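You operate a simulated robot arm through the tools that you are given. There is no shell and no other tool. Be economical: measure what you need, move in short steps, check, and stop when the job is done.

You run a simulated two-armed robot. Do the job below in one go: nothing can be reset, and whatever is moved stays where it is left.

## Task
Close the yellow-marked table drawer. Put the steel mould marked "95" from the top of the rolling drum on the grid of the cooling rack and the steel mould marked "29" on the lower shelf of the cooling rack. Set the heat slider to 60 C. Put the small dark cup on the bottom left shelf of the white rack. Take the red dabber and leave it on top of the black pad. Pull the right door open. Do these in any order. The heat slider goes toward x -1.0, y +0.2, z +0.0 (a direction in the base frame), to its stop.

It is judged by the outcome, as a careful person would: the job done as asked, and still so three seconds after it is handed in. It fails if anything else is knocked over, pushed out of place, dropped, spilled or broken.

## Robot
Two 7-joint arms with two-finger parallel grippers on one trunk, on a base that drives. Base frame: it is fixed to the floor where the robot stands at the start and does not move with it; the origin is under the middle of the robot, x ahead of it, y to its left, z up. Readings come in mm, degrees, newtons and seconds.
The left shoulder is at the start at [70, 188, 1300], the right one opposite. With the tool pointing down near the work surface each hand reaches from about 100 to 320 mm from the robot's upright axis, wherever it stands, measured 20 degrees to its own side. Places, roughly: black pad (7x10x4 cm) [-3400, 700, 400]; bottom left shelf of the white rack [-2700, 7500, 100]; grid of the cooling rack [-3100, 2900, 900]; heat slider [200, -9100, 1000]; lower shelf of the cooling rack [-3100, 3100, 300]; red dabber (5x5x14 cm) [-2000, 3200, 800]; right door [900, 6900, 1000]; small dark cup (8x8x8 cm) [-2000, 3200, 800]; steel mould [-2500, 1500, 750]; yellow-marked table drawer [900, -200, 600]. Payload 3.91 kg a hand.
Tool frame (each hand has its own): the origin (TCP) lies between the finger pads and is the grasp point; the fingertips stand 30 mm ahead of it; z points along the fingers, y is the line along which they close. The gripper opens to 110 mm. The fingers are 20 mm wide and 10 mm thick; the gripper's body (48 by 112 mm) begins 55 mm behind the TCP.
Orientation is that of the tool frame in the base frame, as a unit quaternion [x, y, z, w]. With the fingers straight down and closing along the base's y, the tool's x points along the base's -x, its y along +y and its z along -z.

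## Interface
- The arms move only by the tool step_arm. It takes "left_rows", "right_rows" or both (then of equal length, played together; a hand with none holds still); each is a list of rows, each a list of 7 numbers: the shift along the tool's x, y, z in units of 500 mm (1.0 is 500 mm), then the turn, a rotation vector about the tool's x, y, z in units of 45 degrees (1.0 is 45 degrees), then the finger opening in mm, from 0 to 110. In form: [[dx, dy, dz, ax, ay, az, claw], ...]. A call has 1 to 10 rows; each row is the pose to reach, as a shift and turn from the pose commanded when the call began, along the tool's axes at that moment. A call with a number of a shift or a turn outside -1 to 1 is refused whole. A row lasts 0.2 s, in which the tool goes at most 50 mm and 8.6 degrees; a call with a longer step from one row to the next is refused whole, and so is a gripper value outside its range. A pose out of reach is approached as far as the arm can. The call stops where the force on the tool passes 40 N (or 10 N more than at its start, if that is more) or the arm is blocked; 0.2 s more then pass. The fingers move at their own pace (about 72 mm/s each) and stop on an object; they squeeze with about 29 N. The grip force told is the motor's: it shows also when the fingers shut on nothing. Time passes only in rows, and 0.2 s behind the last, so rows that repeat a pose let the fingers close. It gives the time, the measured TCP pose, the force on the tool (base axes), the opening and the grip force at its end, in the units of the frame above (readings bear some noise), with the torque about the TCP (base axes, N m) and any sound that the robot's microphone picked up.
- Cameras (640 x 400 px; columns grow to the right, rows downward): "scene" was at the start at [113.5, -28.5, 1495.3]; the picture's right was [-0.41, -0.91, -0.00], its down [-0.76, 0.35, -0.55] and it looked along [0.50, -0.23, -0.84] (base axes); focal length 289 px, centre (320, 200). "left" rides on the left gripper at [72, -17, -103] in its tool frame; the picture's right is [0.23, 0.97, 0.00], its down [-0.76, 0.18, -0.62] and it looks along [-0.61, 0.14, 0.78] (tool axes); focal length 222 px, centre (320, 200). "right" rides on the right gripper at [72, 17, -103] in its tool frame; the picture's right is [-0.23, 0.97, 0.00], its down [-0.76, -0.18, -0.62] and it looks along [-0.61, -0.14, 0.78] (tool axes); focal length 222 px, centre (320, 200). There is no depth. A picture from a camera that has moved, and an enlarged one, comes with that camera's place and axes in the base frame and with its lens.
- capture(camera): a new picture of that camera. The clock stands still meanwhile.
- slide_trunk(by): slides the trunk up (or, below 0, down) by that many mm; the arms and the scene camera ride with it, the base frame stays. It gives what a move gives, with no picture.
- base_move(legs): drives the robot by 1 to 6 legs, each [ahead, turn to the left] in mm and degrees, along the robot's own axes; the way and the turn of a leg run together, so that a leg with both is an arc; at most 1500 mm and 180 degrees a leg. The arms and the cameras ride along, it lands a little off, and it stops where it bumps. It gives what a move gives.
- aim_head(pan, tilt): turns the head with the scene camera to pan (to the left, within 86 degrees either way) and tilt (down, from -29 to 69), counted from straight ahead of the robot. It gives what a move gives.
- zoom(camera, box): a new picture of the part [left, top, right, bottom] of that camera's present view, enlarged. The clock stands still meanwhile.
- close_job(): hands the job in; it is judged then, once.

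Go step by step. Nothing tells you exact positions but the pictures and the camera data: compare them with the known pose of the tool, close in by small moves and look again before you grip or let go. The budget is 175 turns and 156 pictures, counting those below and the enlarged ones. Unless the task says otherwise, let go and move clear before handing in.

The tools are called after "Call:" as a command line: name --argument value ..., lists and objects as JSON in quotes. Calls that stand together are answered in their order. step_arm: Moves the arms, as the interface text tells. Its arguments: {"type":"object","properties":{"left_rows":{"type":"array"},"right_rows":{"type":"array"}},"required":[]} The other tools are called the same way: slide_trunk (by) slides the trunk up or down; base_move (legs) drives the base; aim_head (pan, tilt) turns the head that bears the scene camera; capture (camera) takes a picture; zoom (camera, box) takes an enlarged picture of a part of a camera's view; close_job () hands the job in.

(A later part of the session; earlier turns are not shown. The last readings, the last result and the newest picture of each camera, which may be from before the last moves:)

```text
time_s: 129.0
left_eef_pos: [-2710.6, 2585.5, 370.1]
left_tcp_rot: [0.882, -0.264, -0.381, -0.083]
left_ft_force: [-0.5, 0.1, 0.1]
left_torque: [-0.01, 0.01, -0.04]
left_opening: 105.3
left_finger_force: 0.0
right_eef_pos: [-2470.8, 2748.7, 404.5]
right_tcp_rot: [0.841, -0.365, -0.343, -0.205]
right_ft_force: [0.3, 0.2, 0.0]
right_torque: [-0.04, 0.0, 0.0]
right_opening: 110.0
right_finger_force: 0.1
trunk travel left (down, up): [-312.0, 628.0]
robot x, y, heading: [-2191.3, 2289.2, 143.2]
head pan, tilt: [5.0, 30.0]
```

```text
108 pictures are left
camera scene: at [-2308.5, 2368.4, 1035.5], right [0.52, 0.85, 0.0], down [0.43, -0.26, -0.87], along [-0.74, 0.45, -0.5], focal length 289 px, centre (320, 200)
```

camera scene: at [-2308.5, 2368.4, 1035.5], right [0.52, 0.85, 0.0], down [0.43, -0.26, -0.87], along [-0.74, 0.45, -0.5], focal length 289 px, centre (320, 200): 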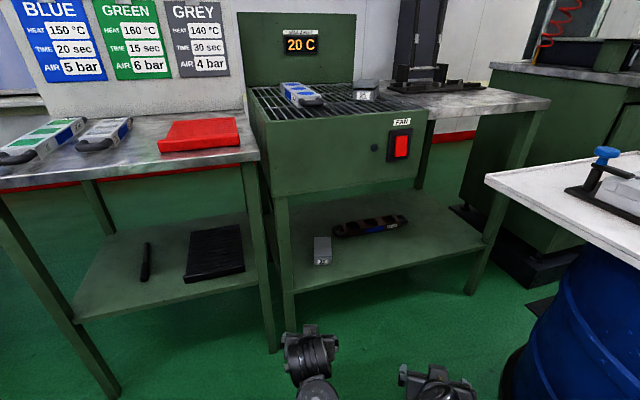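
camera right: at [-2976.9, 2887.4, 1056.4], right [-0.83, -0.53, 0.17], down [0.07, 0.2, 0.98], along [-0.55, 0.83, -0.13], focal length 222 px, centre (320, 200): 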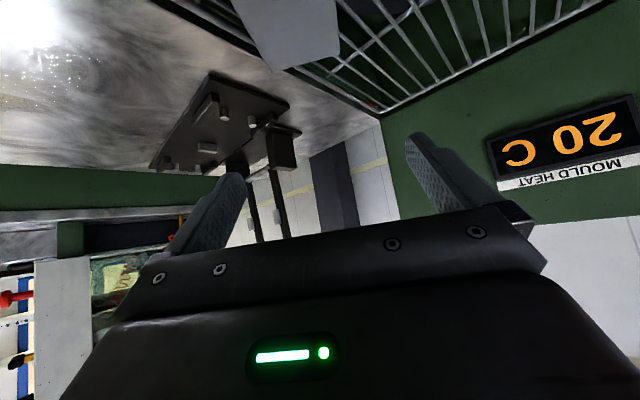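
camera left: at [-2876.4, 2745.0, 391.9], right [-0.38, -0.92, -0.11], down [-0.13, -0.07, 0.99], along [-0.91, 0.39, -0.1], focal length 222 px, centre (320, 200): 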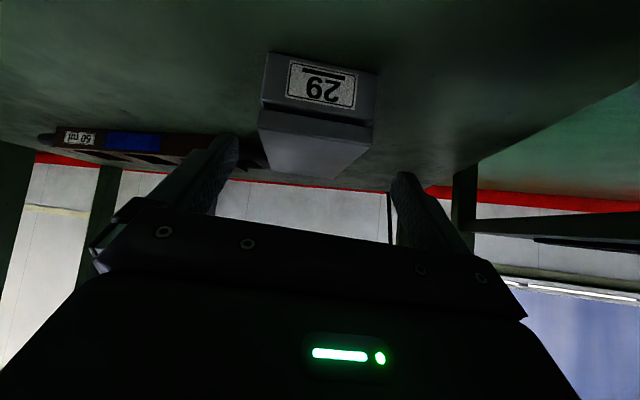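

Both moulds are placed. Next are the cup and red dabber on the white-topped drum. I'll raise the trunk and drive round to its east side.

Call:
base_move --legs '[[-220, 0]]'

Call:
slide_trunk --by 400

Call:
slide_trunk --by 120

Call:
base_move --legs '[[0, -100], [1140, 0], [0, 122]]'

Call:
aim_head --pan -5 --tilt 45

Call:
capture --camera "scene"

```text
time_s: 130.7
left_eef_pos: [-2538.1, 2456.2, 369.6]
left_tcp_rot: [0.882, -0.263, -0.382, -0.082]
left_ft_force: [1.0, 0.5, -0.3]
left_torque: [0.01, 0.02, -0.03]
left_opening: 104.9
left_finger_force: 0.0
right_eef_pos: [-2296.9, 2620.3, 404.1]
right_tcp_rot: [0.84, -0.365, -0.344, -0.205]
right_ft_force: [-0.4, 0.2, -0.2]
right_torque: [0.0, 0.02, -0.01]
right_opening: 110.2
right_finger_force: 0.1
trunk travel left (down, up): [-312.0, 628.0]
robot x, y, heading: [-2014.2, 2162.3, 143.3]
head pan, tilt: [5.0, 30.0]
```

```text
time_s: 134.5
left_eef_pos: [-2536.9, 2455.9, 769.7]
left_tcp_rot: [0.882, -0.265, -0.381, -0.083]
left_ft_force: [-0.4, 0.0, -0.2]
left_torque: [-0.01, -0.01, 0.0]
left_opening: 104.9
left_finger_force: 0.1
right_eef_pos: [-2296.0, 2621.1, 804.8]
right_tcp_rot: [0.841, -0.366, -0.343, -0.205]
right_ft_force: [-0.7, 0.3, 0.3]
right_torque: [-0.02, -0.02, 0.01]
right_opening: 110.1
right_finger_force: 0.0
trunk travel left (down, up): [-712.0, 228.0]
robot x, y, heading: [-2012.7, 2163.1, 143.3]
head pan, tilt: [5.0, 30.0]
```

```text
time_s: 136.0
left_eef_pos: [-2537.7, 2455.6, 888.8]
left_tcp_rot: [0.883, -0.263, -0.38, -0.082]
left_ft_force: [-0.2, -0.9, -1.1]
left_torque: [-0.05, 0.0, 0.04]
left_opening: 105.3
left_finger_force: 0.1
right_eef_pos: [-2295.7, 2621.7, 924.5]
right_tcp_rot: [0.84, -0.365, -0.345, -0.205]
right_ft_force: [-0.1, 0.6, 0.3]
right_torque: [-0.03, 0.0, -0.02]
right_opening: 110.1
right_finger_force: 0.0
trunk travel left (down, up): [-832.0, 108.0]
robot x, y, heading: [-2018.6, 2157.3, 143.4]
head pan, tilt: [5.0, 30.0]
```

```text
time_s: 150.9
left_eef_pos: [-1784.8, 3039.8, 889.6]
left_tcp_rot: [0.914, -0.113, -0.39, -0.017]
left_ft_force: [0.5, 0.3, 0.5]
left_torque: [0.01, 0.02, 0.02]
left_opening: 105.2
left_finger_force: 0.0
right_eef_pos: [-1612.2, 3275.8, 925.3]
right_tcp_rot: [0.89, -0.22, -0.373, -0.145]
right_ft_force: [-0.1, -0.4, -0.5]
right_torque: [0.01, 0.0, -0.01]
right_opening: 109.8
right_finger_force: 0.1
trunk travel left (down, up): [-832.0, 108.0]
robot x, y, heading: [-1193.5, 2935.0, 162.4]
head pan, tilt: [5.0, 30.0]
```

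```text
time_s: 151.7
left_eef_pos: [-1785.4, 3039.8, 889.7]
left_tcp_rot: [0.913, -0.112, -0.391, -0.017]
left_ft_force: [0.5, -0.8, -0.7]
left_torque: [-0.01, 0.01, 0.04]
left_opening: 105.1
left_finger_force: 0.0
right_eef_pos: [-1611.7, 3274.5, 923.2]
right_tcp_rot: [0.89, -0.22, -0.373, -0.145]
right_ft_force: [0.1, 0.2, 0.3]
right_torque: [-0.01, -0.03, -0.04]
right_opening: 109.9
right_finger_force: 0.0
trunk travel left (down, up): [-832.0, 108.0]
robot x, y, heading: [-1196.2, 2933.1, 162.6]
head pan, tilt: [-5.0, 45.0]
```

```text
107 pictures are left
camera scene: at [-1320.2, 2980.5, 1532.9], right [0.38, 0.92, 0.0], down [0.65, -0.27, -0.71], along [-0.65, 0.27, -0.71], focal length 289 px, centre (320, 200)
```

scene: 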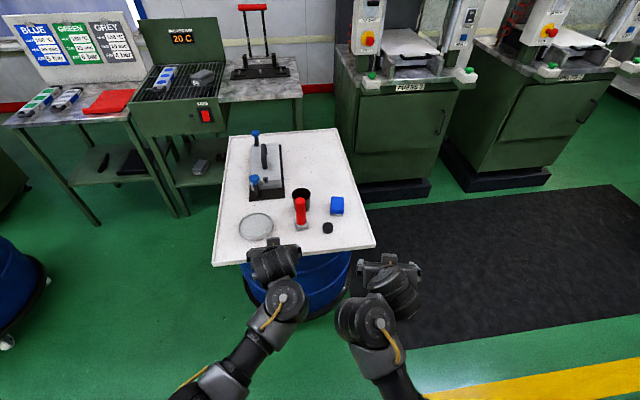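

Call:
zoom --camera "scene" --box '[210, 120, 380, 270]'

```text
2.67 times, centred on (295, 195) of scene
camera zoom: at [-1320.2, 2980.5, 1532.9], right [0.38, 0.92, 0.0], down [0.65, -0.27, -0.71], along [-0.65, 0.27, -0.71], focal length 772 px, centre (387, 213)
```

zoom: 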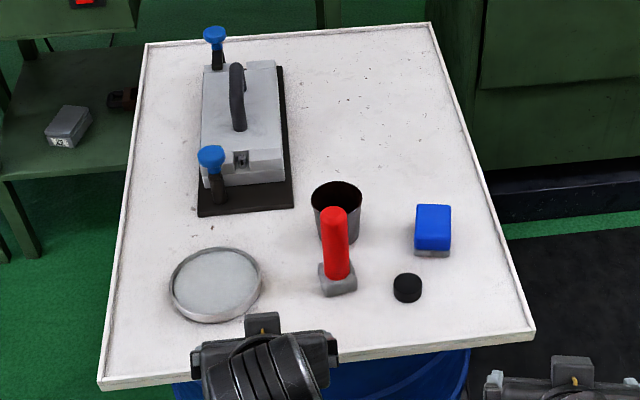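

The dabber stands at about [-1980, 3182] (board z≈698, handle top ≈838), with the cup behind it at about [-2074, 3219]. I'll pitch the left hand near level for the dabber's handle and move closer.

Call:
step_arm --left_rows '[[0, 0, 0, 0, -0.15, 0, 80], [0, 0, 0, 0, -0.3, 0, 80], [0, 0, 0, 0, -0.45, 0, 80], [0, 0, 0, 0, -0.6, 0, 80], [0, 0, 0, 0, -0.72, 0, 80]]'

Call:
base_move --legs '[[0, -6], [120, 0]]'

Call:
capture --camera "scene"

Call:
capture --camera "left"

```text
time_s: 152.9
left_eef_pos: [-1784.4, 3039.5, 890.1]
left_tcp_rot: [0.768, -0.103, -0.63, -0.048]
left_ft_force: [-0.3, 0.2, 0.7]
left_torque: [0.02, -0.03, 0.01]
left_opening: 80.0
left_finger_force: 0.0
right_eef_pos: [-1611.7, 3274.6, 924.4]
right_tcp_rot: [0.89, -0.219, -0.374, -0.145]
right_ft_force: [0.5, 0.2, -0.5]
right_torque: [0.01, 0.01, -0.01]
right_opening: 110.2
right_finger_force: 0.1
trunk travel left (down, up): [-832.0, 108.0]
robot x, y, heading: [-1195.2, 2932.2, 162.6]
head pan, tilt: [-5.0, 45.0]
```

```text
time_s: 154.7
left_eef_pos: [-1876.8, 3148.1, 889.6]
left_tcp_rot: [0.762, -0.144, -0.626, -0.082]
left_ft_force: [1.0, 0.6, -0.1]
left_torque: [0.01, 0.03, 0.01]
left_opening: 80.0
left_finger_force: 0.1
right_eef_pos: [-1681.8, 3364.6, 924.9]
right_tcp_rot: [0.877, -0.267, -0.365, -0.165]
right_ft_force: [-0.6, -0.3, -0.5]
right_torque: [-0.02, 0.01, -0.03]
right_opening: 110.2
right_finger_force: 0.1
trunk travel left (down, up): [-832.0, 108.0]
robot x, y, heading: [-1302.2, 2978.8, 156.3]
head pan, tilt: [-5.0, 45.0]
```

```text
105 pictures are left
camera scene: at [-1421.4, 3039.7, 1532.9], right [0.48, 0.88, 0.0], down [0.62, -0.34, -0.71], along [-0.62, 0.34, -0.71], focal length 289 px, centre (320, 200)
```

scene: 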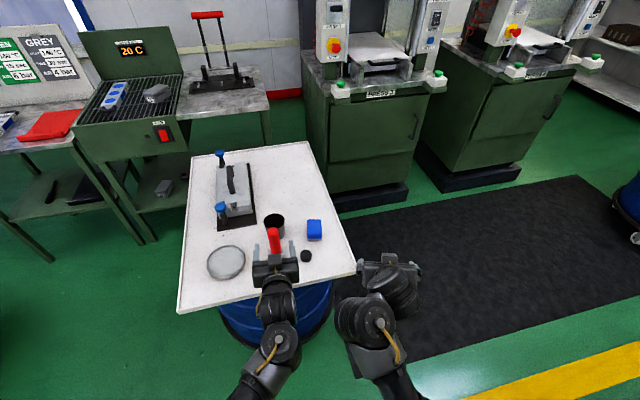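

```text
104 pictures are left
camera left: at [-1762.0, 3125.4, 839.5], right [-0.27, -0.95, -0.17], down [0.39, -0.27, 0.88], along [-0.88, 0.18, 0.44], focal length 222 px, centre (320, 200)
```

left: 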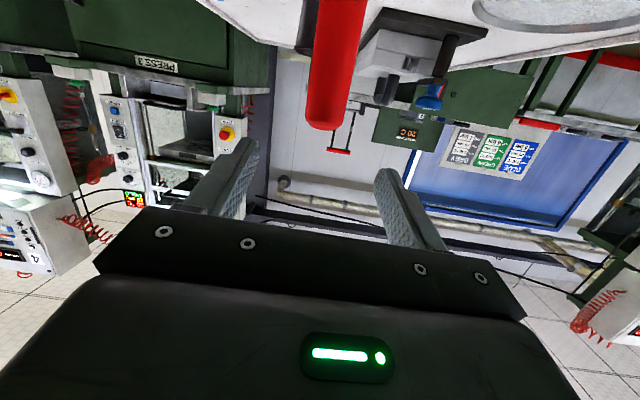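

The left hand points right at the handle (top at z≈860, axis about [-1966, 3177]). I'll lower to z≈820 and check before advancing.

Call:
step_arm --left_rows '[[0.069, -0.004, 0.014, 0, 0, 0, 80], [0.137, -0.008, 0.028, 0, 0, 0, 80]]'

Call:
capture --camera "left"

Call:
zoom --camera "scene" --box '[200, 180, 360, 310]'

```text
time_s: 155.5
left_eef_pos: [-1879.2, 3127.6, 804.9]
left_tcp_rot: [0.763, -0.155, -0.624, -0.066]
left_ft_force: [0.7, 1.0, -0.2]
left_torque: [0.01, 0.0, 0.0]
left_opening: 80.0
left_finger_force: 0.1
right_eef_pos: [-1680.1, 3364.1, 924.9]
right_tcp_rot: [0.877, -0.266, -0.365, -0.165]
right_ft_force: [-0.6, 0.4, -1.2]
right_torque: [-0.01, 0.04, 0.0]
right_opening: 110.3
right_finger_force: 0.1
trunk travel left (down, up): [-832.0, 108.0]
robot x, y, heading: [-1304.6, 2984.0, 156.4]
head pan, tilt: [-5.0, 45.0]
stopped in row 2 (left hand): the arm was blocked; the commanded pose is now the measured one
```

```text
103 pictures are left
camera left: at [-1763.9, 3102.6, 755.6], right [-0.27, -0.95, -0.13], down [0.39, -0.23, 0.89], along [-0.88, 0.19, 0.44], focal length 222 px, centre (320, 200)
```

left: 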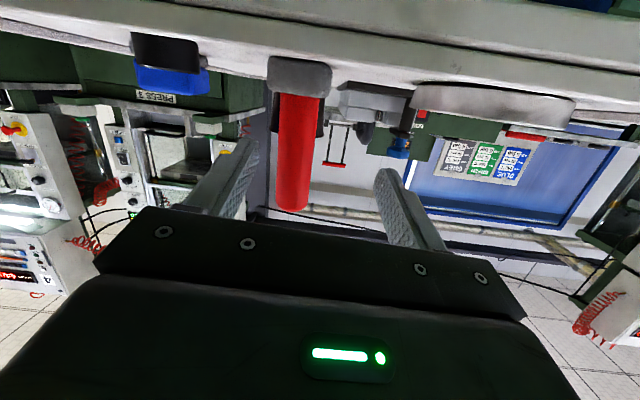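

```text
3.08 times, centred on (280, 245) of scene
camera zoom: at [-1421.4, 3040.4, 1532.9], right [0.48, 0.88, 0.0], down [0.62, -0.34, -0.71], along [-0.62, 0.34, -0.71], focal length 890 px, centre (443, 62)
```

zoom: 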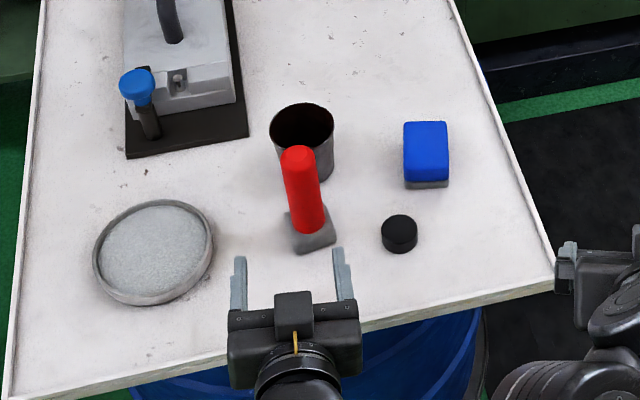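

Dabber base at z≈735, handle from 762 to 875. I'll move around the handle.

Call:
step_arm --left_rows '[[-0.01, -0.038, 0.03, 0, 0, 0, 80], [-0.03, -0.038, 0.11, 0, 0, 0, 80], [-0.055, -0.038, 0.19, 0, 0, 0, 80]]'

Call:
capture --camera "left"

```text
time_s: 156.3
left_eef_pos: [-1971.8, 3106.8, 784.0]
left_tcp_rot: [0.767, -0.169, -0.619, -0.015]
left_ft_force: [43.1, -11.9, 30.9]
left_torque: [0.06, -2.92, -0.07]
left_opening: 78.9
left_finger_force: 0.1
right_eef_pos: [-1675.9, 3361.3, 929.8]
right_tcp_rot: [0.876, -0.264, -0.37, -0.164]
right_ft_force: [-1.6, -0.1, 0.7]
right_torque: [-0.03, -0.08, -0.02]
right_opening: 110.3
right_finger_force: 0.1
trunk travel left (down, up): [-832.0, 108.0]
robot x, y, heading: [-1303.2, 2978.5, 156.6]
head pan, tilt: [-5.0, 45.0]
stopped in row 3 (left hand): the force on the tool passed its limit at 82 N (the readings are from after the stop); the commanded pose is now the measured one
```

```text
101 pictures are left
camera left: at [-1856.5, 3082.6, 735.7], right [-0.23, -0.97, -0.04], down [0.4, -0.13, 0.91], along [-0.89, 0.19, 0.42], focal length 222 px, centre (320, 200)
```

left: 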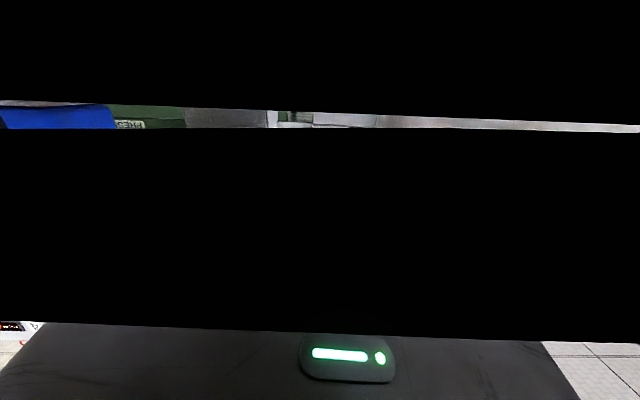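

The wrist camera hangs about 70 mm below the level tool and caught the board edge. I'll back straight out and inspect.

Call:
step_arm --left_rows '[[0, 0, -0.08, 0, 0, 0, 80], [0, 0, -0.16, 0, 0, 0, 80], [0, 0, -0.22, 0, 0, 0, 80]]'

Call:
capture --camera "scene"

```text
time_s: 157.1
left_eef_pos: [-1879.8, 3076.4, 806.6]
left_tcp_rot: [0.766, -0.173, -0.619, -0.011]
left_ft_force: [0.3, 0.5, -0.6]
left_torque: [0.0, 0.0, 0.02]
left_opening: 80.1
left_finger_force: 0.1
right_eef_pos: [-1680.5, 3363.0, 925.2]
right_tcp_rot: [0.877, -0.265, -0.365, -0.164]
right_ft_force: [0.0, -0.3, -0.5]
right_torque: [-0.01, 0.0, -0.01]
right_opening: 110.0
right_finger_force: 0.0
trunk travel left (down, up): [-832.0, 108.0]
robot x, y, heading: [-1307.2, 2984.7, 156.7]
head pan, tilt: [-5.0, 45.0]
```

```text
100 pictures are left
camera scene: at [-1422.6, 3039.3, 1532.8], right [0.48, 0.88, 0.0], down [0.62, -0.34, -0.71], along [-0.62, 0.34, -0.71], focal length 289 px, centre (320, 200)
```

scene: 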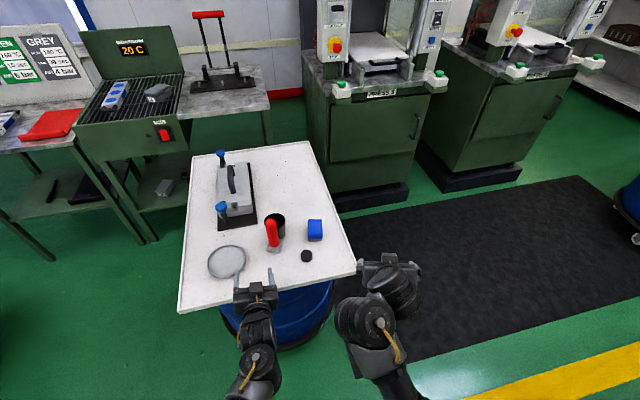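

Nothing on the board moved. I'll use a 60° pitch and a higher grip, with the roll corrected, so the camera clears the board.

Call:
step_arm --left_rows '[[-0.03, -0.024, 0.005, 0, 0.08, -0.052, 80], [-0.06, -0.048, 0.01, 0, 0.16, -0.104, 80], [-0.08, -0.073, 0.016, 0, 0.24, -0.156, 80], [-0.1, -0.1, 0.022, 0, 0.32, -0.208, 80], [-0.106, -0.122, 0.027, 0, 0.4, -0.26, 80]]'

Call:
capture --camera "left"

```text
time_s: 157.9
left_eef_pos: [-1905.7, 3043.7, 804.5]
left_tcp_rot: [0.82, -0.163, -0.548, 0.035]
left_ft_force: [-0.2, -0.7, 0.2]
left_torque: [-0.03, 0.03, -0.01]
left_opening: 80.3
left_finger_force: 0.2
right_eef_pos: [-1680.5, 3362.5, 924.3]
right_tcp_rot: [0.876, -0.266, -0.366, -0.165]
right_ft_force: [0.0, -0.7, -0.6]
right_torque: [-0.03, -0.02, -0.02]
right_opening: 110.0
right_finger_force: 0.1
trunk travel left (down, up): [-832.0, 108.0]
robot x, y, heading: [-1303.5, 2978.1, 156.5]
head pan, tilt: [-5.0, 45.0]
stopped in row 4 (left hand): the arm was blocked; the commanded pose is now the measured one
```

```text
99 pictures are left
camera left: at [-1782.8, 3025.7, 778.2], right [-0.14, -0.99, 0.03], down [0.26, -0.01, 0.96], along [-0.95, 0.15, 0.26], focal length 222 px, centre (320, 200)
```

left: 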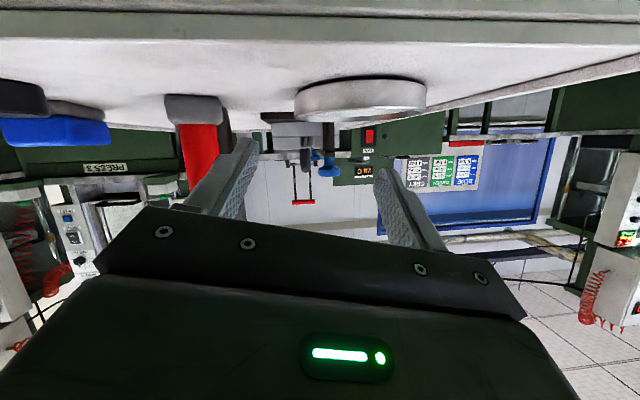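

The arm is at a wrist limit: the forearm is too steep for a level hand. I'll back off, lower the shoulder and bring the hand up relative to it.

Call:
base_move --legs '[[-220, 0]]'

Call:
step_arm --left_rows '[[-0.06, 0, 0, 0, 0.1, 0, 80], [-0.12, 0, 0, 0, 0.2, 0, 80], [-0.18, 0, 0, 0, 0.25, 0, 80], [-0.24, 0, 0, 0, 0.25, 0, 80]]'

Call:
slide_trunk --by -120

Call:
step_arm --left_rows '[[0, 0, 0, 0, 0, -0.1, 80], [0, 0, 0, 0, 0, -0.2, 80], [0, 0, 0, 0, 0, -0.28, 80]]'

Call:
capture --camera "scene"

```text
time_s: 159.6
left_eef_pos: [-1705.2, 2959.4, 804.8]
left_tcp_rot: [0.82, -0.166, -0.547, 0.033]
left_ft_force: [0.5, -0.3, 0.7]
left_torque: [-0.01, -0.02, 0.04]
left_opening: 79.9
left_finger_force: 0.0
right_eef_pos: [-1480.5, 3277.1, 925.2]
right_tcp_rot: [0.876, -0.267, -0.366, -0.165]
right_ft_force: [-0.4, -0.6, -0.2]
right_torque: [0.0, 0.02, 0.0]
right_opening: 110.3
right_finger_force: 0.1
trunk travel left (down, up): [-832.0, 108.0]
robot x, y, heading: [-1102.4, 2890.8, 156.3]
head pan, tilt: [-5.0, 45.0]
```

```text
time_s: 160.7
left_eef_pos: [-1773.4, 2913.5, 886.5]
left_tcp_rot: [0.858, -0.176, -0.467, 0.123]
left_ft_force: [-1.5, -0.3, -0.2]
left_torque: [0.01, -0.02, 0.02]
left_opening: 79.6
left_finger_force: 0.0
right_eef_pos: [-1479.6, 3276.6, 924.7]
right_tcp_rot: [0.876, -0.266, -0.366, -0.165]
right_ft_force: [-0.5, 0.0, -0.3]
right_torque: [0.03, -0.02, 0.02]
right_opening: 110.0
right_finger_force: 0.1
trunk travel left (down, up): [-832.0, 108.0]
robot x, y, heading: [-1105.0, 2892.6, 156.4]
head pan, tilt: [-5.0, 45.0]
stopped in row 4 (left hand): the arm was blocked; the commanded pose is now the measured one
```

```text
time_s: 162.2
left_eef_pos: [-1772.4, 2915.2, 765.3]
left_tcp_rot: [0.857, -0.175, -0.468, 0.123]
left_ft_force: [-0.4, -0.5, 0.2]
left_torque: [0.0, 0.02, -0.02]
left_opening: 80.0
left_finger_force: 0.1
right_eef_pos: [-1479.9, 3277.2, 805.8]
right_tcp_rot: [0.876, -0.267, -0.366, -0.164]
right_ft_force: [0.5, 0.5, 0.0]
right_torque: [0.01, 0.01, 0.01]
right_opening: 110.1
right_finger_force: 0.0
trunk travel left (down, up): [-712.0, 228.0]
robot x, y, heading: [-1102.0, 2893.1, 156.6]
head pan, tilt: [-5.0, 45.0]
```

```text
time_s: 163.2
left_eef_pos: [-1778.8, 2885.6, 759.5]
left_tcp_rot: [0.868, -0.087, -0.479, 0.098]
left_ft_force: [-0.2, 0.4, 0.2]
left_torque: [0.02, -0.04, -0.01]
left_opening: 79.9
left_finger_force: 0.1
right_eef_pos: [-1479.8, 3277.0, 806.5]
right_tcp_rot: [0.876, -0.266, -0.366, -0.165]
right_ft_force: [0.2, -0.1, 0.1]
right_torque: [-0.01, 0.0, -0.01]
right_opening: 109.9
right_finger_force: 0.0
trunk travel left (down, up): [-712.0, 228.0]
robot x, y, heading: [-1100.8, 2893.8, 156.4]
head pan, tilt: [-5.0, 45.0]
stopped in row 3 (left hand): the arm was blocked; the commanded pose is now the measured one
```

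```text
98 pictures are left
camera scene: at [-1221.3, 2952.9, 1412.9], right [0.48, 0.88, 0.0], down [0.62, -0.34, -0.71], along [-0.62, 0.34, -0.71], focal length 289 px, centre (320, 200)
```

scene: 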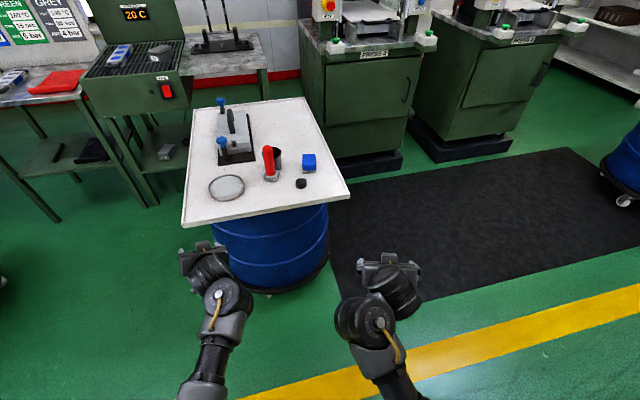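

The left tool has drifted in yaw and roll. I'll turn it back toward the robot's heading and watch how it responds.

Call:
step_arm --left_rows '[[0, 0, 0, 0.12, -0.038, 0.077, 80], [0, 0, 0, 0.24, -0.076, 0.154, 80], [0, 0, 0, 0.362, -0.113, 0.232, 80]]'

```text
time_s: 163.9
left_eef_pos: [-1777.8, 2887.9, 759.1]
left_tcp_rot: [0.84, -0.236, -0.489, 0.01]
left_ft_force: [0.1, 0.3, 0.4]
left_torque: [-0.02, -0.02, -0.02]
left_opening: 80.1
left_finger_force: 0.0
right_eef_pos: [-1479.0, 3277.3, 805.3]
right_tcp_rot: [0.877, -0.265, -0.366, -0.165]
right_ft_force: [0.1, -0.3, -0.1]
right_torque: [0.0, -0.01, 0.0]
right_opening: 110.1
right_finger_force: 0.1
trunk travel left (down, up): [-712.0, 228.0]
robot x, y, heading: [-1102.3, 2894.9, 156.2]
head pan, tilt: [-5.0, 45.0]
```

That worked freely. Now I'll move the hand right (it is too far left) and up.

Call:
step_arm --left_rows '[[-0.034, -0.064, -0.023, 0, 0, 0, 80], [-0.068, -0.128, -0.046, 0, 0, 0, 80], [-0.102, -0.192, -0.069, 0, 0, 0, 80], [-0.136, -0.256, -0.092, 0, 0, 0, 80], [-0.172, -0.32, -0.113, 0, 0, 0, 80]]'

Call:
step_arm --left_rows '[[0, 0, 0, 0, 0, -0.12, 80], [0, 0, 0, 0, 0, -0.24, 80], [0, 0, 0, 0, 0, -0.36, 80]]'

```text
time_s: 165.3
left_eef_pos: [-1734.3, 2975.0, 787.9]
left_tcp_rot: [0.828, -0.259, -0.489, 0.089]
left_ft_force: [0.0, 0.8, 0.5]
left_torque: [-0.02, 0.02, 0.01]
left_opening: 80.1
left_finger_force: 0.2
right_eef_pos: [-1479.7, 3277.4, 804.3]
right_tcp_rot: [0.877, -0.265, -0.366, -0.164]
right_ft_force: [0.0, 0.0, 0.1]
right_torque: [-0.03, -0.03, 0.0]
right_opening: 110.1
right_finger_force: 0.0
trunk travel left (down, up): [-712.0, 228.0]
robot x, y, heading: [-1099.9, 2891.3, 156.4]
head pan, tilt: [-5.0, 45.0]
stopped in row 5 (left hand): the arm was blocked; the commanded pose is now the measured one
```

```text
time_s: 166.3
left_eef_pos: [-1747.9, 2942.6, 779.8]
left_tcp_rot: [0.85, -0.153, -0.502, 0.052]
left_ft_force: [-0.1, -0.7, 0.1]
left_torque: [-0.01, 0.0, 0.01]
left_opening: 80.0
left_finger_force: 0.1
right_eef_pos: [-1480.4, 3276.9, 804.7]
right_tcp_rot: [0.877, -0.265, -0.366, -0.164]
right_ft_force: [0.4, 0.0, -0.5]
right_torque: [0.03, 0.02, 0.0]
right_opening: 109.9
right_finger_force: 0.1
trunk travel left (down, up): [-712.0, 228.0]
robot x, y, heading: [-1102.5, 2890.9, 156.5]
head pan, tilt: [-5.0, 45.0]
stopped in row 3 (left hand): the arm was blocked; the commanded pose is now the measured one
```

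A wrist-roll joint is at its limit. Yawing the tool right relieves it, so I'll yaw 35° right and then level the roll.

Call:
step_arm --left_rows '[[0, 0, 0, 0.13, -0.038, 0.077, 80], [0, 0, 0, 0.26, -0.075, 0.154, 80], [0, 0, 0, 0.39, -0.113, 0.23, 80], [0, 0, 0, 0.52, -0.15, 0.306, 80], [0, 0, 0, 0.652, -0.188, 0.383, 80]]'

Call:
step_arm --left_rows '[[0, 0, 0, 0, 0, -0.12, 80], [0, 0, 0, 0, 0, -0.24, 80], [0, 0, 0, 0, 0, -0.36, 80]]'

```text
time_s: 167.5
left_eef_pos: [-1747.7, 2943.7, 780.4]
left_tcp_rot: [0.765, -0.4, -0.494, -0.104]
left_ft_force: [-0.2, 0.8, -0.5]
left_torque: [0.01, -0.02, 0.0]
left_opening: 79.9
left_finger_force: 0.1
right_eef_pos: [-1481.4, 3278.1, 805.4]
right_tcp_rot: [0.876, -0.266, -0.367, -0.165]
right_ft_force: [-0.9, -0.3, 0.5]
right_torque: [-0.01, 0.01, 0.0]
right_opening: 110.1
right_finger_force: 0.0
trunk travel left (down, up): [-712.0, 228.0]
robot x, y, heading: [-1102.6, 2893.9, 156.5]
head pan, tilt: [-5.0, 45.0]
```

```text
time_s: 168.3
left_eef_pos: [-1748.1, 2944.5, 780.3]
left_tcp_rot: [0.814, -0.288, -0.475, -0.172]
left_ft_force: [-0.1, 0.7, 0.0]
left_torque: [0.0, 0.0, 0.0]
left_opening: 80.0
left_finger_force: 0.0
right_eef_pos: [-1480.2, 3276.8, 806.0]
right_tcp_rot: [0.876, -0.267, -0.366, -0.165]
right_ft_force: [0.4, -0.6, 0.3]
right_torque: [-0.01, 0.0, 0.02]
right_opening: 109.9
right_finger_force: 0.1
trunk travel left (down, up): [-712.0, 228.0]
robot x, y, heading: [-1103.9, 2890.8, 156.2]
head pan, tilt: [-5.0, 45.0]
```

The left hand is level in roll, pitched 60° and 16° right of the robot's heading. I'll raise the trunk 60 mm and relocate so that it lines up with the dabber (robot heading ≈176°).

Call:
slide_trunk --by 62

Call:
base_move --legs '[[0, -66], [438, 0], [0, 86]]'

Call:
aim_head --pan 0 --tilt 42

Call:
capture --camera "scene"

```text
time_s: 169.3
left_eef_pos: [-1746.7, 2943.6, 843.1]
left_tcp_rot: [0.814, -0.289, -0.475, -0.171]
left_ft_force: [-0.1, 0.4, 1.0]
left_torque: [-0.02, -0.04, 0.04]
left_opening: 80.1
left_finger_force: 0.1
right_eef_pos: [-1478.2, 3277.5, 867.2]
right_tcp_rot: [0.876, -0.266, -0.366, -0.165]
right_ft_force: [-0.1, -0.5, 0.2]
right_torque: [0.0, 0.03, -0.03]
right_opening: 110.0
right_finger_force: 0.1
trunk travel left (down, up): [-774.0, 166.0]
robot x, y, heading: [-1100.6, 2891.7, 156.3]
head pan, tilt: [-5.0, 45.0]
```

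```text
time_s: 178.4
left_eef_pos: [-1737.3, 3152.0, 843.6]
left_tcp_rot: [0.852, -0.136, -0.498, -0.083]
left_ft_force: [0.1, -0.2, -0.7]
left_torque: [0.0, 0.0, -0.02]
left_opening: 79.9
left_finger_force: 0.0
right_eef_pos: [-1604.9, 3559.4, 867.8]
right_tcp_rot: [0.91, -0.102, -0.39, -0.095]
right_ft_force: [0.0, -0.1, 0.6]
right_torque: [0.01, -0.02, 0.02]
right_opening: 110.2
right_finger_force: 0.1
trunk travel left (down, up): [-774.0, 166.0]
robot x, y, heading: [-1114.3, 3335.3, 177.5]
head pan, tilt: [-5.0, 45.0]
```

```text
time_s: 179.1
left_eef_pos: [-1736.8, 3152.3, 842.0]
left_tcp_rot: [0.852, -0.135, -0.499, -0.082]
left_ft_force: [-0.4, -0.7, 0.1]
left_torque: [0.01, 0.05, 0.01]
left_opening: 80.0
left_finger_force: 0.0
right_eef_pos: [-1607.5, 3557.7, 867.0]
right_tcp_rot: [0.91, -0.101, -0.39, -0.095]
right_ft_force: [-0.1, 0.5, 0.1]
right_torque: [-0.01, -0.02, 0.03]
right_opening: 109.8
right_finger_force: 0.1
trunk travel left (down, up): [-774.0, 166.0]
robot x, y, heading: [-1118.7, 3335.1, 177.5]
head pan, tilt: [0.0, 42.0]
```

```text
97 pictures are left
camera scene: at [-1251.1, 3341.2, 1479.2], right [0.05, 1.0, 0.0], down [0.67, -0.03, -0.74], along [-0.74, 0.03, -0.67], focal length 289 px, centre (320, 200)
```

scene: 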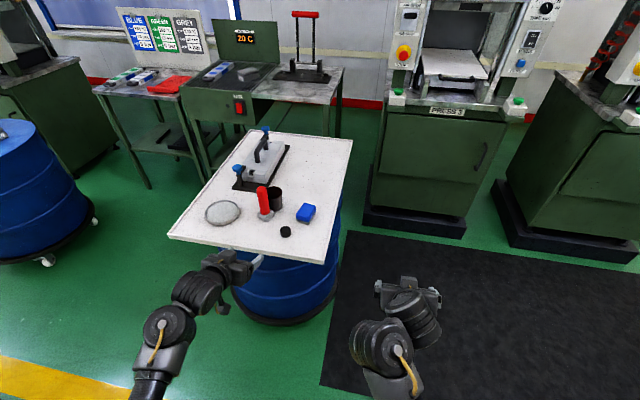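

Line-up looks good. I'll drive 140 mm closer and check with the hand camera.

Call:
base_move --legs '[[140, 0]]'

Call:
capture --camera "left"

Call:
capture --camera "scene"

```text
time_s: 180.4
left_eef_pos: [-1876.6, 3158.4, 842.4]
left_tcp_rot: [0.853, -0.136, -0.498, -0.083]
left_ft_force: [-0.1, 0.3, -1.0]
left_torque: [-0.01, 0.03, 0.01]
left_opening: 80.3
left_finger_force: 0.0
right_eef_pos: [-1744.8, 3563.9, 866.7]
right_tcp_rot: [0.911, -0.102, -0.388, -0.095]
right_ft_force: [-0.6, -0.7, -0.3]
right_torque: [0.0, -0.01, -0.01]
right_opening: 110.2
right_finger_force: 0.0
trunk travel left (down, up): [-774.0, 166.0]
robot x, y, heading: [-1257.0, 3341.7, 177.3]
head pan, tilt: [0.0, 42.0]
```

```text
96 pictures are left
camera left: at [-1750.8, 3136.4, 830.8], right [-0.2, -0.96, -0.2], down [0.1, -0.23, 0.97], along [-0.97, 0.17, 0.14], focal length 222 px, centre (320, 200)
```

left: 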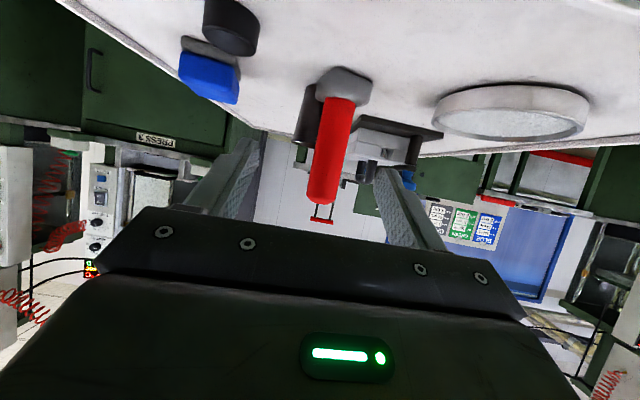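

```text
95 pictures are left
camera scene: at [-1390.8, 3347.9, 1479.2], right [0.05, 1.0, 0.0], down [0.67, -0.03, -0.74], along [-0.74, 0.03, -0.67], focal length 289 px, centre (320, 200)
```

scene: 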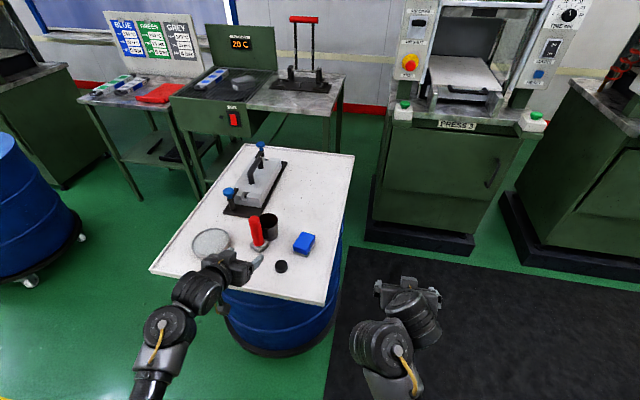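

The handle is about 100 mm ahead and 15 mm left of the tool axis. I'll correct that and advance around it.

Call:
step_arm --left_rows '[[-0.01, 0.031, 0.02, 0, 0, 0, 80], [-0.05, 0.031, 0.09, 0, 0, 0, 80], [-0.093, 0.031, 0.166, 0, 0, 0, 80]]'

Call:
capture --camera "left"

Call:
zoom --camera "scene" --box '[180, 180, 340, 300]'

```text
time_s: 181.2
left_eef_pos: [-1974.0, 3176.0, 842.0]
left_tcp_rot: [0.853, -0.136, -0.497, -0.081]
left_ft_force: [0.2, 0.2, -0.2]
left_torque: [-0.04, 0.02, 0.03]
left_opening: 80.2
left_finger_force: 0.1
right_eef_pos: [-1746.8, 3566.0, 866.0]
right_tcp_rot: [0.911, -0.103, -0.389, -0.095]
right_ft_force: [0.4, -0.6, 0.0]
right_torque: [0.01, 0.02, -0.02]
right_opening: 110.1
right_finger_force: 0.1
trunk travel left (down, up): [-774.0, 166.0]
robot x, y, heading: [-1256.1, 3343.3, 177.5]
head pan, tilt: [0.0, 42.0]
```

```text
94 pictures are left
camera left: at [-1849.0, 3153.7, 830.4], right [-0.2, -0.96, -0.2], down [0.1, -0.23, 0.97], along [-0.97, 0.17, 0.14], focal length 222 px, centre (320, 200)
```

left: 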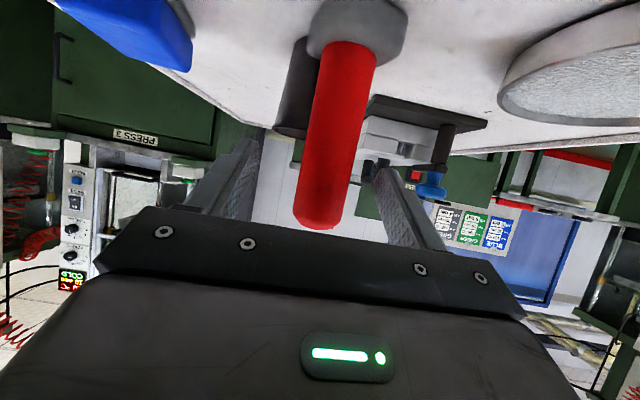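

```text
3.33 times, centred on (260, 240) of scene
camera zoom: at [-1392.1, 3348.6, 1479.0], right [0.05, 1.0, 0.0], down [0.67, -0.03, -0.74], along [-0.74, 0.03, -0.67], focal length 964 px, centre (520, 67)
```

zoom: 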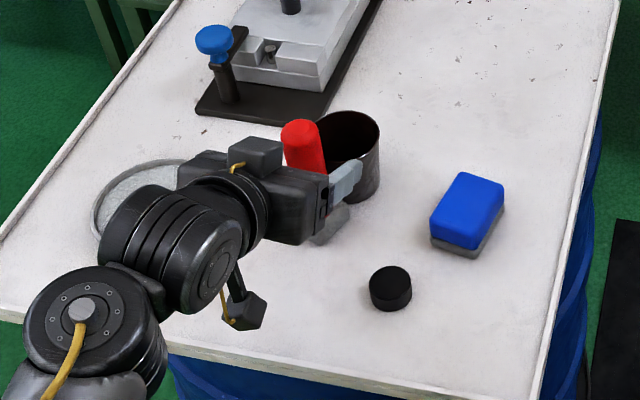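

The handle is between the fingers. I'll close and lift.

Call:
step_arm --left_rows '[[0, 0, 0, 0, 0, 0, 40], [0, 0, 0, 0, 0, 0, 15], [0, 0, 0, 0, 0, 0, 15], [0, 0, 0, 0, 0, 0, 15], [0, 0, 0, 0, 0, 0, 15]]'

Call:
step_arm --left_rows '[[-0.05, 0, -0.028, 0, 0, 0, 10], [-0.1, 0, -0.056, 0, 0, 0, 10], [-0.15, 0, -0.084, 0, 0, 0, 10]]'

Call:
capture --camera "left"

Call:
capture --camera "scene"

```text
time_s: 182.4
left_eef_pos: [-1974.0, 3176.4, 843.2]
left_tcp_rot: [0.852, -0.136, -0.498, -0.083]
left_ft_force: [-0.1, -3.6, 2.2]
left_torque: [-0.13, 0.14, 0.05]
left_opening: 33.6
left_finger_force: 28.3
right_eef_pos: [-1744.7, 3564.0, 866.7]
right_tcp_rot: [0.91, -0.103, -0.39, -0.096]
right_ft_force: [0.7, 0.4, 0.8]
right_torque: [-0.02, 0.01, -0.01]
right_opening: 109.9
right_finger_force: 0.0
trunk travel left (down, up): [-774.0, 166.0]
robot x, y, heading: [-1253.2, 3342.6, 177.0]
head pan, tilt: [0.0, 42.0]
```

```text
time_s: 183.2
left_eef_pos: [-1973.9, 3174.7, 929.4]
left_tcp_rot: [0.852, -0.137, -0.498, -0.083]
left_ft_force: [-0.2, -0.1, -1.3]
left_torque: [0.0, -0.03, 0.0]
left_opening: 33.5
left_finger_force: 28.7
right_eef_pos: [-1744.4, 3565.2, 867.5]
right_tcp_rot: [0.911, -0.102, -0.389, -0.095]
right_ft_force: [0.3, -0.3, 0.3]
right_torque: [-0.01, 0.01, 0.03]
right_opening: 110.0
right_finger_force: 0.1
trunk travel left (down, up): [-774.0, 166.0]
robot x, y, heading: [-1255.4, 3343.4, 177.4]
head pan, tilt: [0.0, 42.0]
```

```text
92 pictures are left
camera left: at [-1847.6, 3152.6, 918.2], right [-0.2, -0.96, -0.2], down [0.1, -0.23, 0.97], along [-0.97, 0.17, 0.14], focal length 222 px, centre (320, 200)
```

left: 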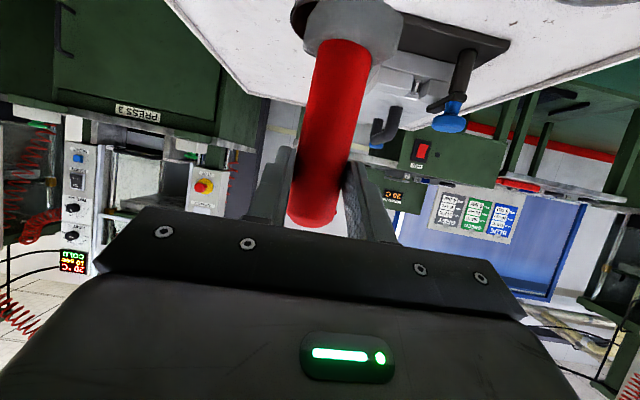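

```text
91 pictures are left
camera scene: at [-1390.8, 3348.0, 1479.1], right [0.05, 1.0, 0.0], down [0.67, -0.03, -0.74], along [-0.74, 0.03, -0.67], focal length 289 px, centre (320, 200)
```

scene: 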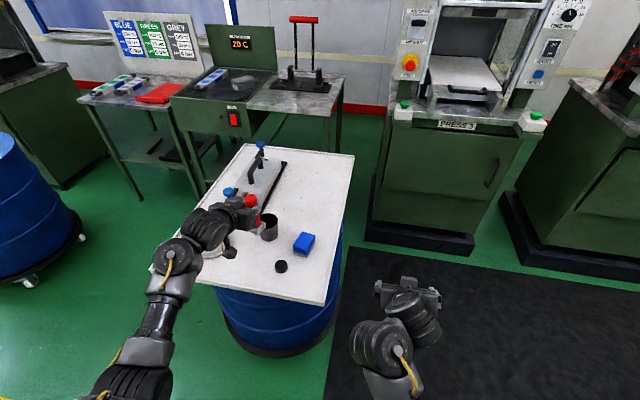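

The dabber is in the left hand, its bottom 108 mm below the TCP. Next the cup at about [-2030, 3210] for the right hand. I'll back off, raise and retract the left, and yaw the right hand before re-approaching.

Call:
base_move --legs '[[-300, 0]]'

Call:
step_arm --left_rows '[[0.02, 0.02, -0.05, 0, 0, 0, 10], [0.03, 0.04, -0.1, 0, 0, 0, 10], [0.02, 0.06, -0.15, 0, 0, 0, 10], [0.0, 0.08, -0.2, 0, 0, 0, 10], [0, 0.08, -0.2, 0, 0, 0, 10]]' --right_rows '[[0, 0, 0, -0.1, -0.013, -0.095, 105], [0, 0, 0, -0.21, -0.027, -0.2, 105], [0, 0, 0, -0.32, -0.04, -0.3, 105], [0, 0, 0, -0.437, -0.056, -0.409, 105], [0, 0, 0, -0.437, -0.056, -0.409, 105]]'

Call:
step_arm --right_rows '[[0, 0, 0, 0, 0, 0.08, 105], [0, 0, 0, 0, 0, 0.165, 105]]'

```text
time_s: 185.3
left_eef_pos: [-1674.5, 3160.5, 930.8]
left_tcp_rot: [0.852, -0.135, -0.499, -0.082]
left_ft_force: [0.1, -1.2, -1.8]
left_torque: [-0.01, -0.05, 0.01]
left_opening: 33.0
left_finger_force: 28.9
right_eef_pos: [-1447.9, 3551.5, 866.7]
right_tcp_rot: [0.911, -0.102, -0.389, -0.095]
right_ft_force: [-0.8, -0.2, 0.1]
right_torque: [0.02, -0.02, 0.02]
right_opening: 110.1
right_finger_force: 0.0
trunk travel left (down, up): [-774.0, 166.0]
robot x, y, heading: [-955.9, 3327.6, 177.5]
head pan, tilt: [0.0, 42.0]
```

```text
time_s: 186.5
left_eef_pos: [-1604.9, 3093.6, 977.9]
left_tcp_rot: [0.853, -0.135, -0.498, -0.081]
left_ft_force: [0.0, 0.3, -1.5]
left_torque: [0.0, -0.06, 0.01]
left_opening: 32.7
left_finger_force: 28.5
right_eef_pos: [-1450.0, 3550.0, 867.3]
right_tcp_rot: [0.91, 0.101, -0.401, -0.007]
right_ft_force: [-0.2, 0.9, 0.3]
right_torque: [0.01, 0.02, -0.01]
right_opening: 105.2
right_finger_force: 0.1
trunk travel left (down, up): [-774.0, 166.0]
robot x, y, heading: [-958.2, 3326.3, 177.2]
head pan, tilt: [0.0, 42.0]
```

```text
time_s: 187.1
left_eef_pos: [-1605.3, 3094.2, 977.6]
left_tcp_rot: [0.853, -0.136, -0.497, -0.083]
left_ft_force: [0.0, 0.0, -1.2]
left_torque: [-0.04, -0.01, 0.04]
left_opening: 33.0
left_finger_force: 29.0
right_eef_pos: [-1447.3, 3550.4, 867.1]
right_tcp_rot: [0.915, 0.054, -0.399, 0.024]
right_ft_force: [-0.1, 0.4, -0.7]
right_torque: [-0.01, 0.01, 0.01]
right_opening: 105.0
right_finger_force: 0.0
trunk travel left (down, up): [-774.0, 166.0]
robot x, y, heading: [-957.0, 3326.4, 177.5]
head pan, tilt: [0.0, 42.0]
```

Call:
base_move --legs '[[0, 55], [536, 0], [0, -67]]'

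Call:
aim_head --pan -5 --tilt 42

Call:
capture --camera "scene"

```text
time_s: 195.5
left_eef_pos: [-1977.0, 2807.3, 978.2]
left_tcp_rot: [0.834, -0.222, -0.487, -0.133]
left_ft_force: [0.2, 0.1, -2.0]
left_torque: [-0.02, -0.03, -0.01]
left_opening: 32.6
left_finger_force: 29.1
right_eef_pos: [-1727.9, 3221.0, 868.0]
right_tcp_rot: [0.916, -0.041, -0.4, -0.018]
right_ft_force: [0.4, 0.5, 0.8]
right_torque: [-0.02, -0.03, -0.01]
right_opening: 105.2
right_finger_force: 0.2
trunk travel left (down, up): [-774.0, 166.0]
robot x, y, heading: [-1295.4, 2902.8, 165.5]
head pan, tilt: [0.0, 42.0]
```

```text
time_s: 196.2
left_eef_pos: [-1976.7, 2806.8, 977.8]
left_tcp_rot: [0.834, -0.223, -0.487, -0.133]
left_ft_force: [-0.6, 0.9, -0.8]
left_torque: [-0.04, -0.04, 0.01]
left_opening: 32.8
left_finger_force: 29.3
right_eef_pos: [-1727.5, 3219.9, 866.5]
right_tcp_rot: [0.916, -0.04, -0.4, -0.017]
right_ft_force: [0.4, 1.3, 0.4]
right_torque: [-0.01, 0.03, 0.04]
right_opening: 105.1
right_finger_force: 0.1
trunk travel left (down, up): [-774.0, 166.0]
robot x, y, heading: [-1295.0, 2900.1, 165.5]
head pan, tilt: [-5.0, 42.0]
```

```text
90 pictures are left
camera scene: at [-1423.1, 2943.2, 1479.2], right [0.33, 0.94, 0.0], down [0.63, -0.22, -0.74], along [-0.7, 0.25, -0.67], focal length 289 px, centre (320, 200)
```

scene: 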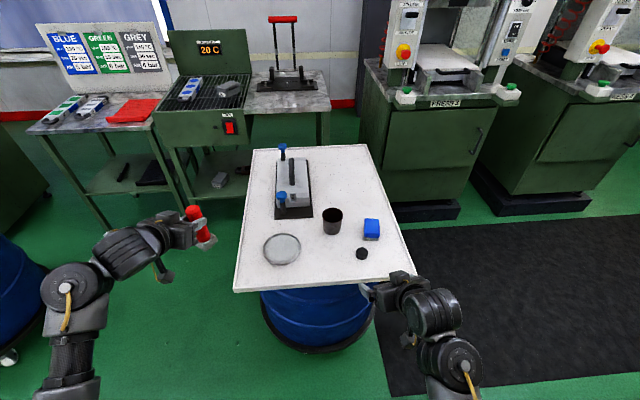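

Cup at about [-2040, 3211]. I'll drive in 200 mm and bring the right hand over it.

Call:
base_move --legs '[[200, 0]]'

Call:
step_arm --right_rows '[[-0.06, 0.046, 0.05, 0, 0, 0, 105], [-0.12, 0.092, 0.1, 0, 0, 0, 105], [-0.175, 0.138, 0.148, 0, 0, 0, 105]]'

Call:
capture --camera "right"

Call:
capture --camera "scene"

```text
time_s: 197.8
left_eef_pos: [-2171.7, 2854.1, 976.7]
left_tcp_rot: [0.835, -0.221, -0.487, -0.132]
left_ft_force: [-0.5, -0.1, -1.3]
left_torque: [0.0, 0.01, 0.04]
left_opening: 32.7
left_finger_force: 28.9
right_eef_pos: [-1925.4, 3268.2, 867.0]
right_tcp_rot: [0.915, -0.038, -0.401, -0.017]
right_ft_force: [-0.5, -0.2, -0.8]
right_torque: [0.01, 0.0, 0.02]
right_opening: 105.0
right_finger_force: 0.0
trunk travel left (down, up): [-774.0, 166.0]
robot x, y, heading: [-1491.4, 2952.2, 165.8]
head pan, tilt: [-5.0, 42.0]
```

```text
time_s: 198.6
left_eef_pos: [-2172.6, 2852.5, 977.4]
left_tcp_rot: [0.835, -0.22, -0.487, -0.132]
left_ft_force: [0.2, 0.0, -1.9]
left_torque: [-0.02, 0.0, -0.02]
left_opening: 32.9
left_finger_force: 28.8
right_eef_pos: [-2046.4, 3207.2, 879.9]
right_tcp_rot: [0.916, -0.037, -0.4, -0.017]
right_ft_force: [-0.4, -0.5, -0.5]
right_torque: [0.01, -0.01, 0.03]
right_opening: 105.3
right_finger_force: 0.2
trunk travel left (down, up): [-774.0, 166.0]
robot x, y, heading: [-1493.4, 2949.4, 165.8]
head pan, tilt: [-5.0, 42.0]
```

```text
89 pictures are left
camera right: at [-1923.3, 3181.7, 896.7], right [-0.23, -0.96, 0.17], down [-0.05, 0.18, 0.98], along [-0.97, 0.22, -0.09], focal length 222 px, centre (320, 200)
```

right: 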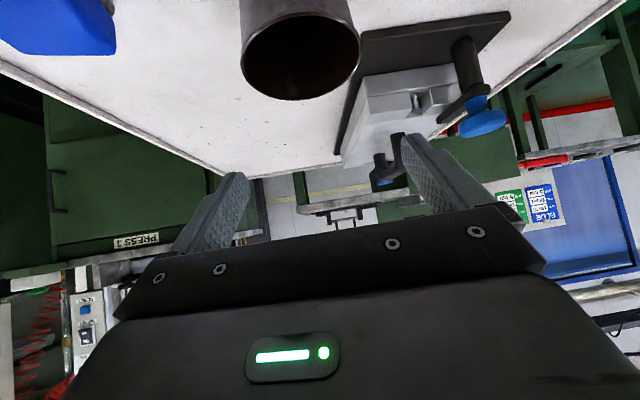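

```text
88 pictures are left
camera scene: at [-1620.5, 2991.2, 1479.0], right [0.33, 0.94, 0.0], down [0.63, -0.22, -0.74], along [-0.7, 0.24, -0.67], focal length 289 px, centre (320, 200)
```

scene: 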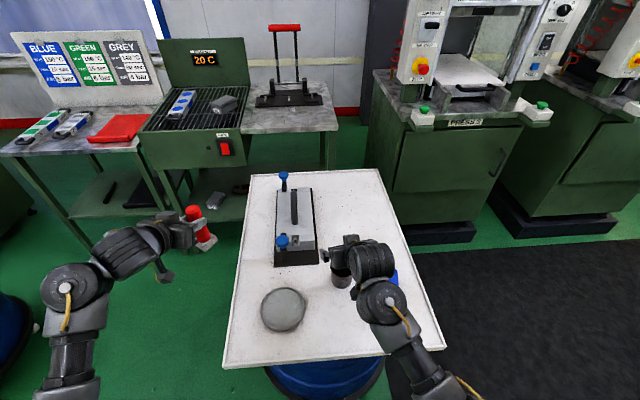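

Centred over the cup. I'll descend.

Call:
step_arm --right_rows '[[0.05, 0, 0.036, 0, 0, 0, 105], [0.1, 0, 0.078, 0, 0, 0, 105], [0.143, 0, 0.116, 0, 0, 0, 105]]'

Call:
capture --camera "right"

Call:
zoom --camera "scene" --box '[280, 210, 440, 330]'

```text
time_s: 199.4
left_eef_pos: [-2172.4, 2853.7, 977.7]
left_tcp_rot: [0.835, -0.221, -0.487, -0.132]
left_ft_force: [-0.6, -0.2, -2.1]
left_torque: [-0.01, -0.02, -0.02]
left_opening: 32.9
left_finger_force: 29.1
right_eef_pos: [-2038.6, 3207.3, 789.2]
right_tcp_rot: [0.916, -0.036, -0.4, -0.015]
right_ft_force: [0.3, 0.2, -0.2]
right_torque: [0.02, 0.02, 0.01]
right_opening: 105.1
right_finger_force: 0.0
trunk travel left (down, up): [-774.0, 166.0]
robot x, y, heading: [-1487.3, 2951.5, 166.0]
head pan, tilt: [-5.0, 42.0]
```

```text
87 pictures are left
camera right: at [-1914.7, 3181.2, 806.1], right [-0.23, -0.96, 0.17], down [-0.05, 0.18, 0.98], along [-0.97, 0.22, -0.09], focal length 222 px, centre (320, 200)
```

right: 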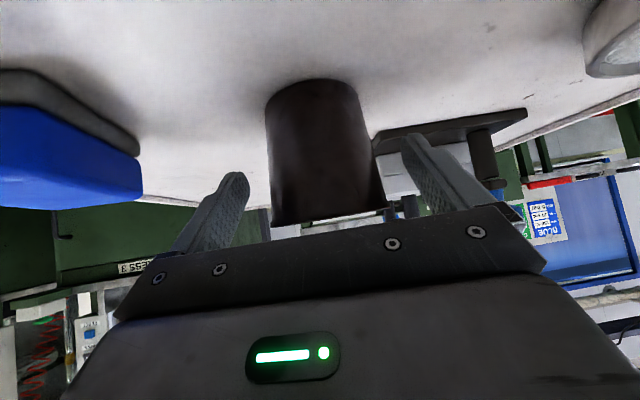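

```text
3.33 times, centred on (360, 270) of scene
camera zoom: at [-1619.4, 2992.6, 1479.2], right [0.33, 0.94, 0.0], down [0.63, -0.22, -0.74], along [-0.7, 0.24, -0.67], focal length 964 px, centre (187, -33)
```

zoom: 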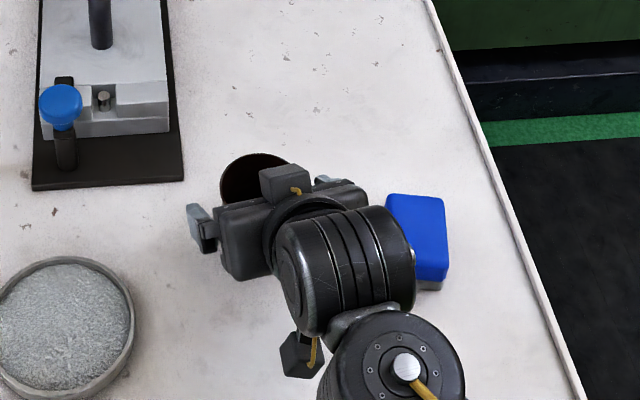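

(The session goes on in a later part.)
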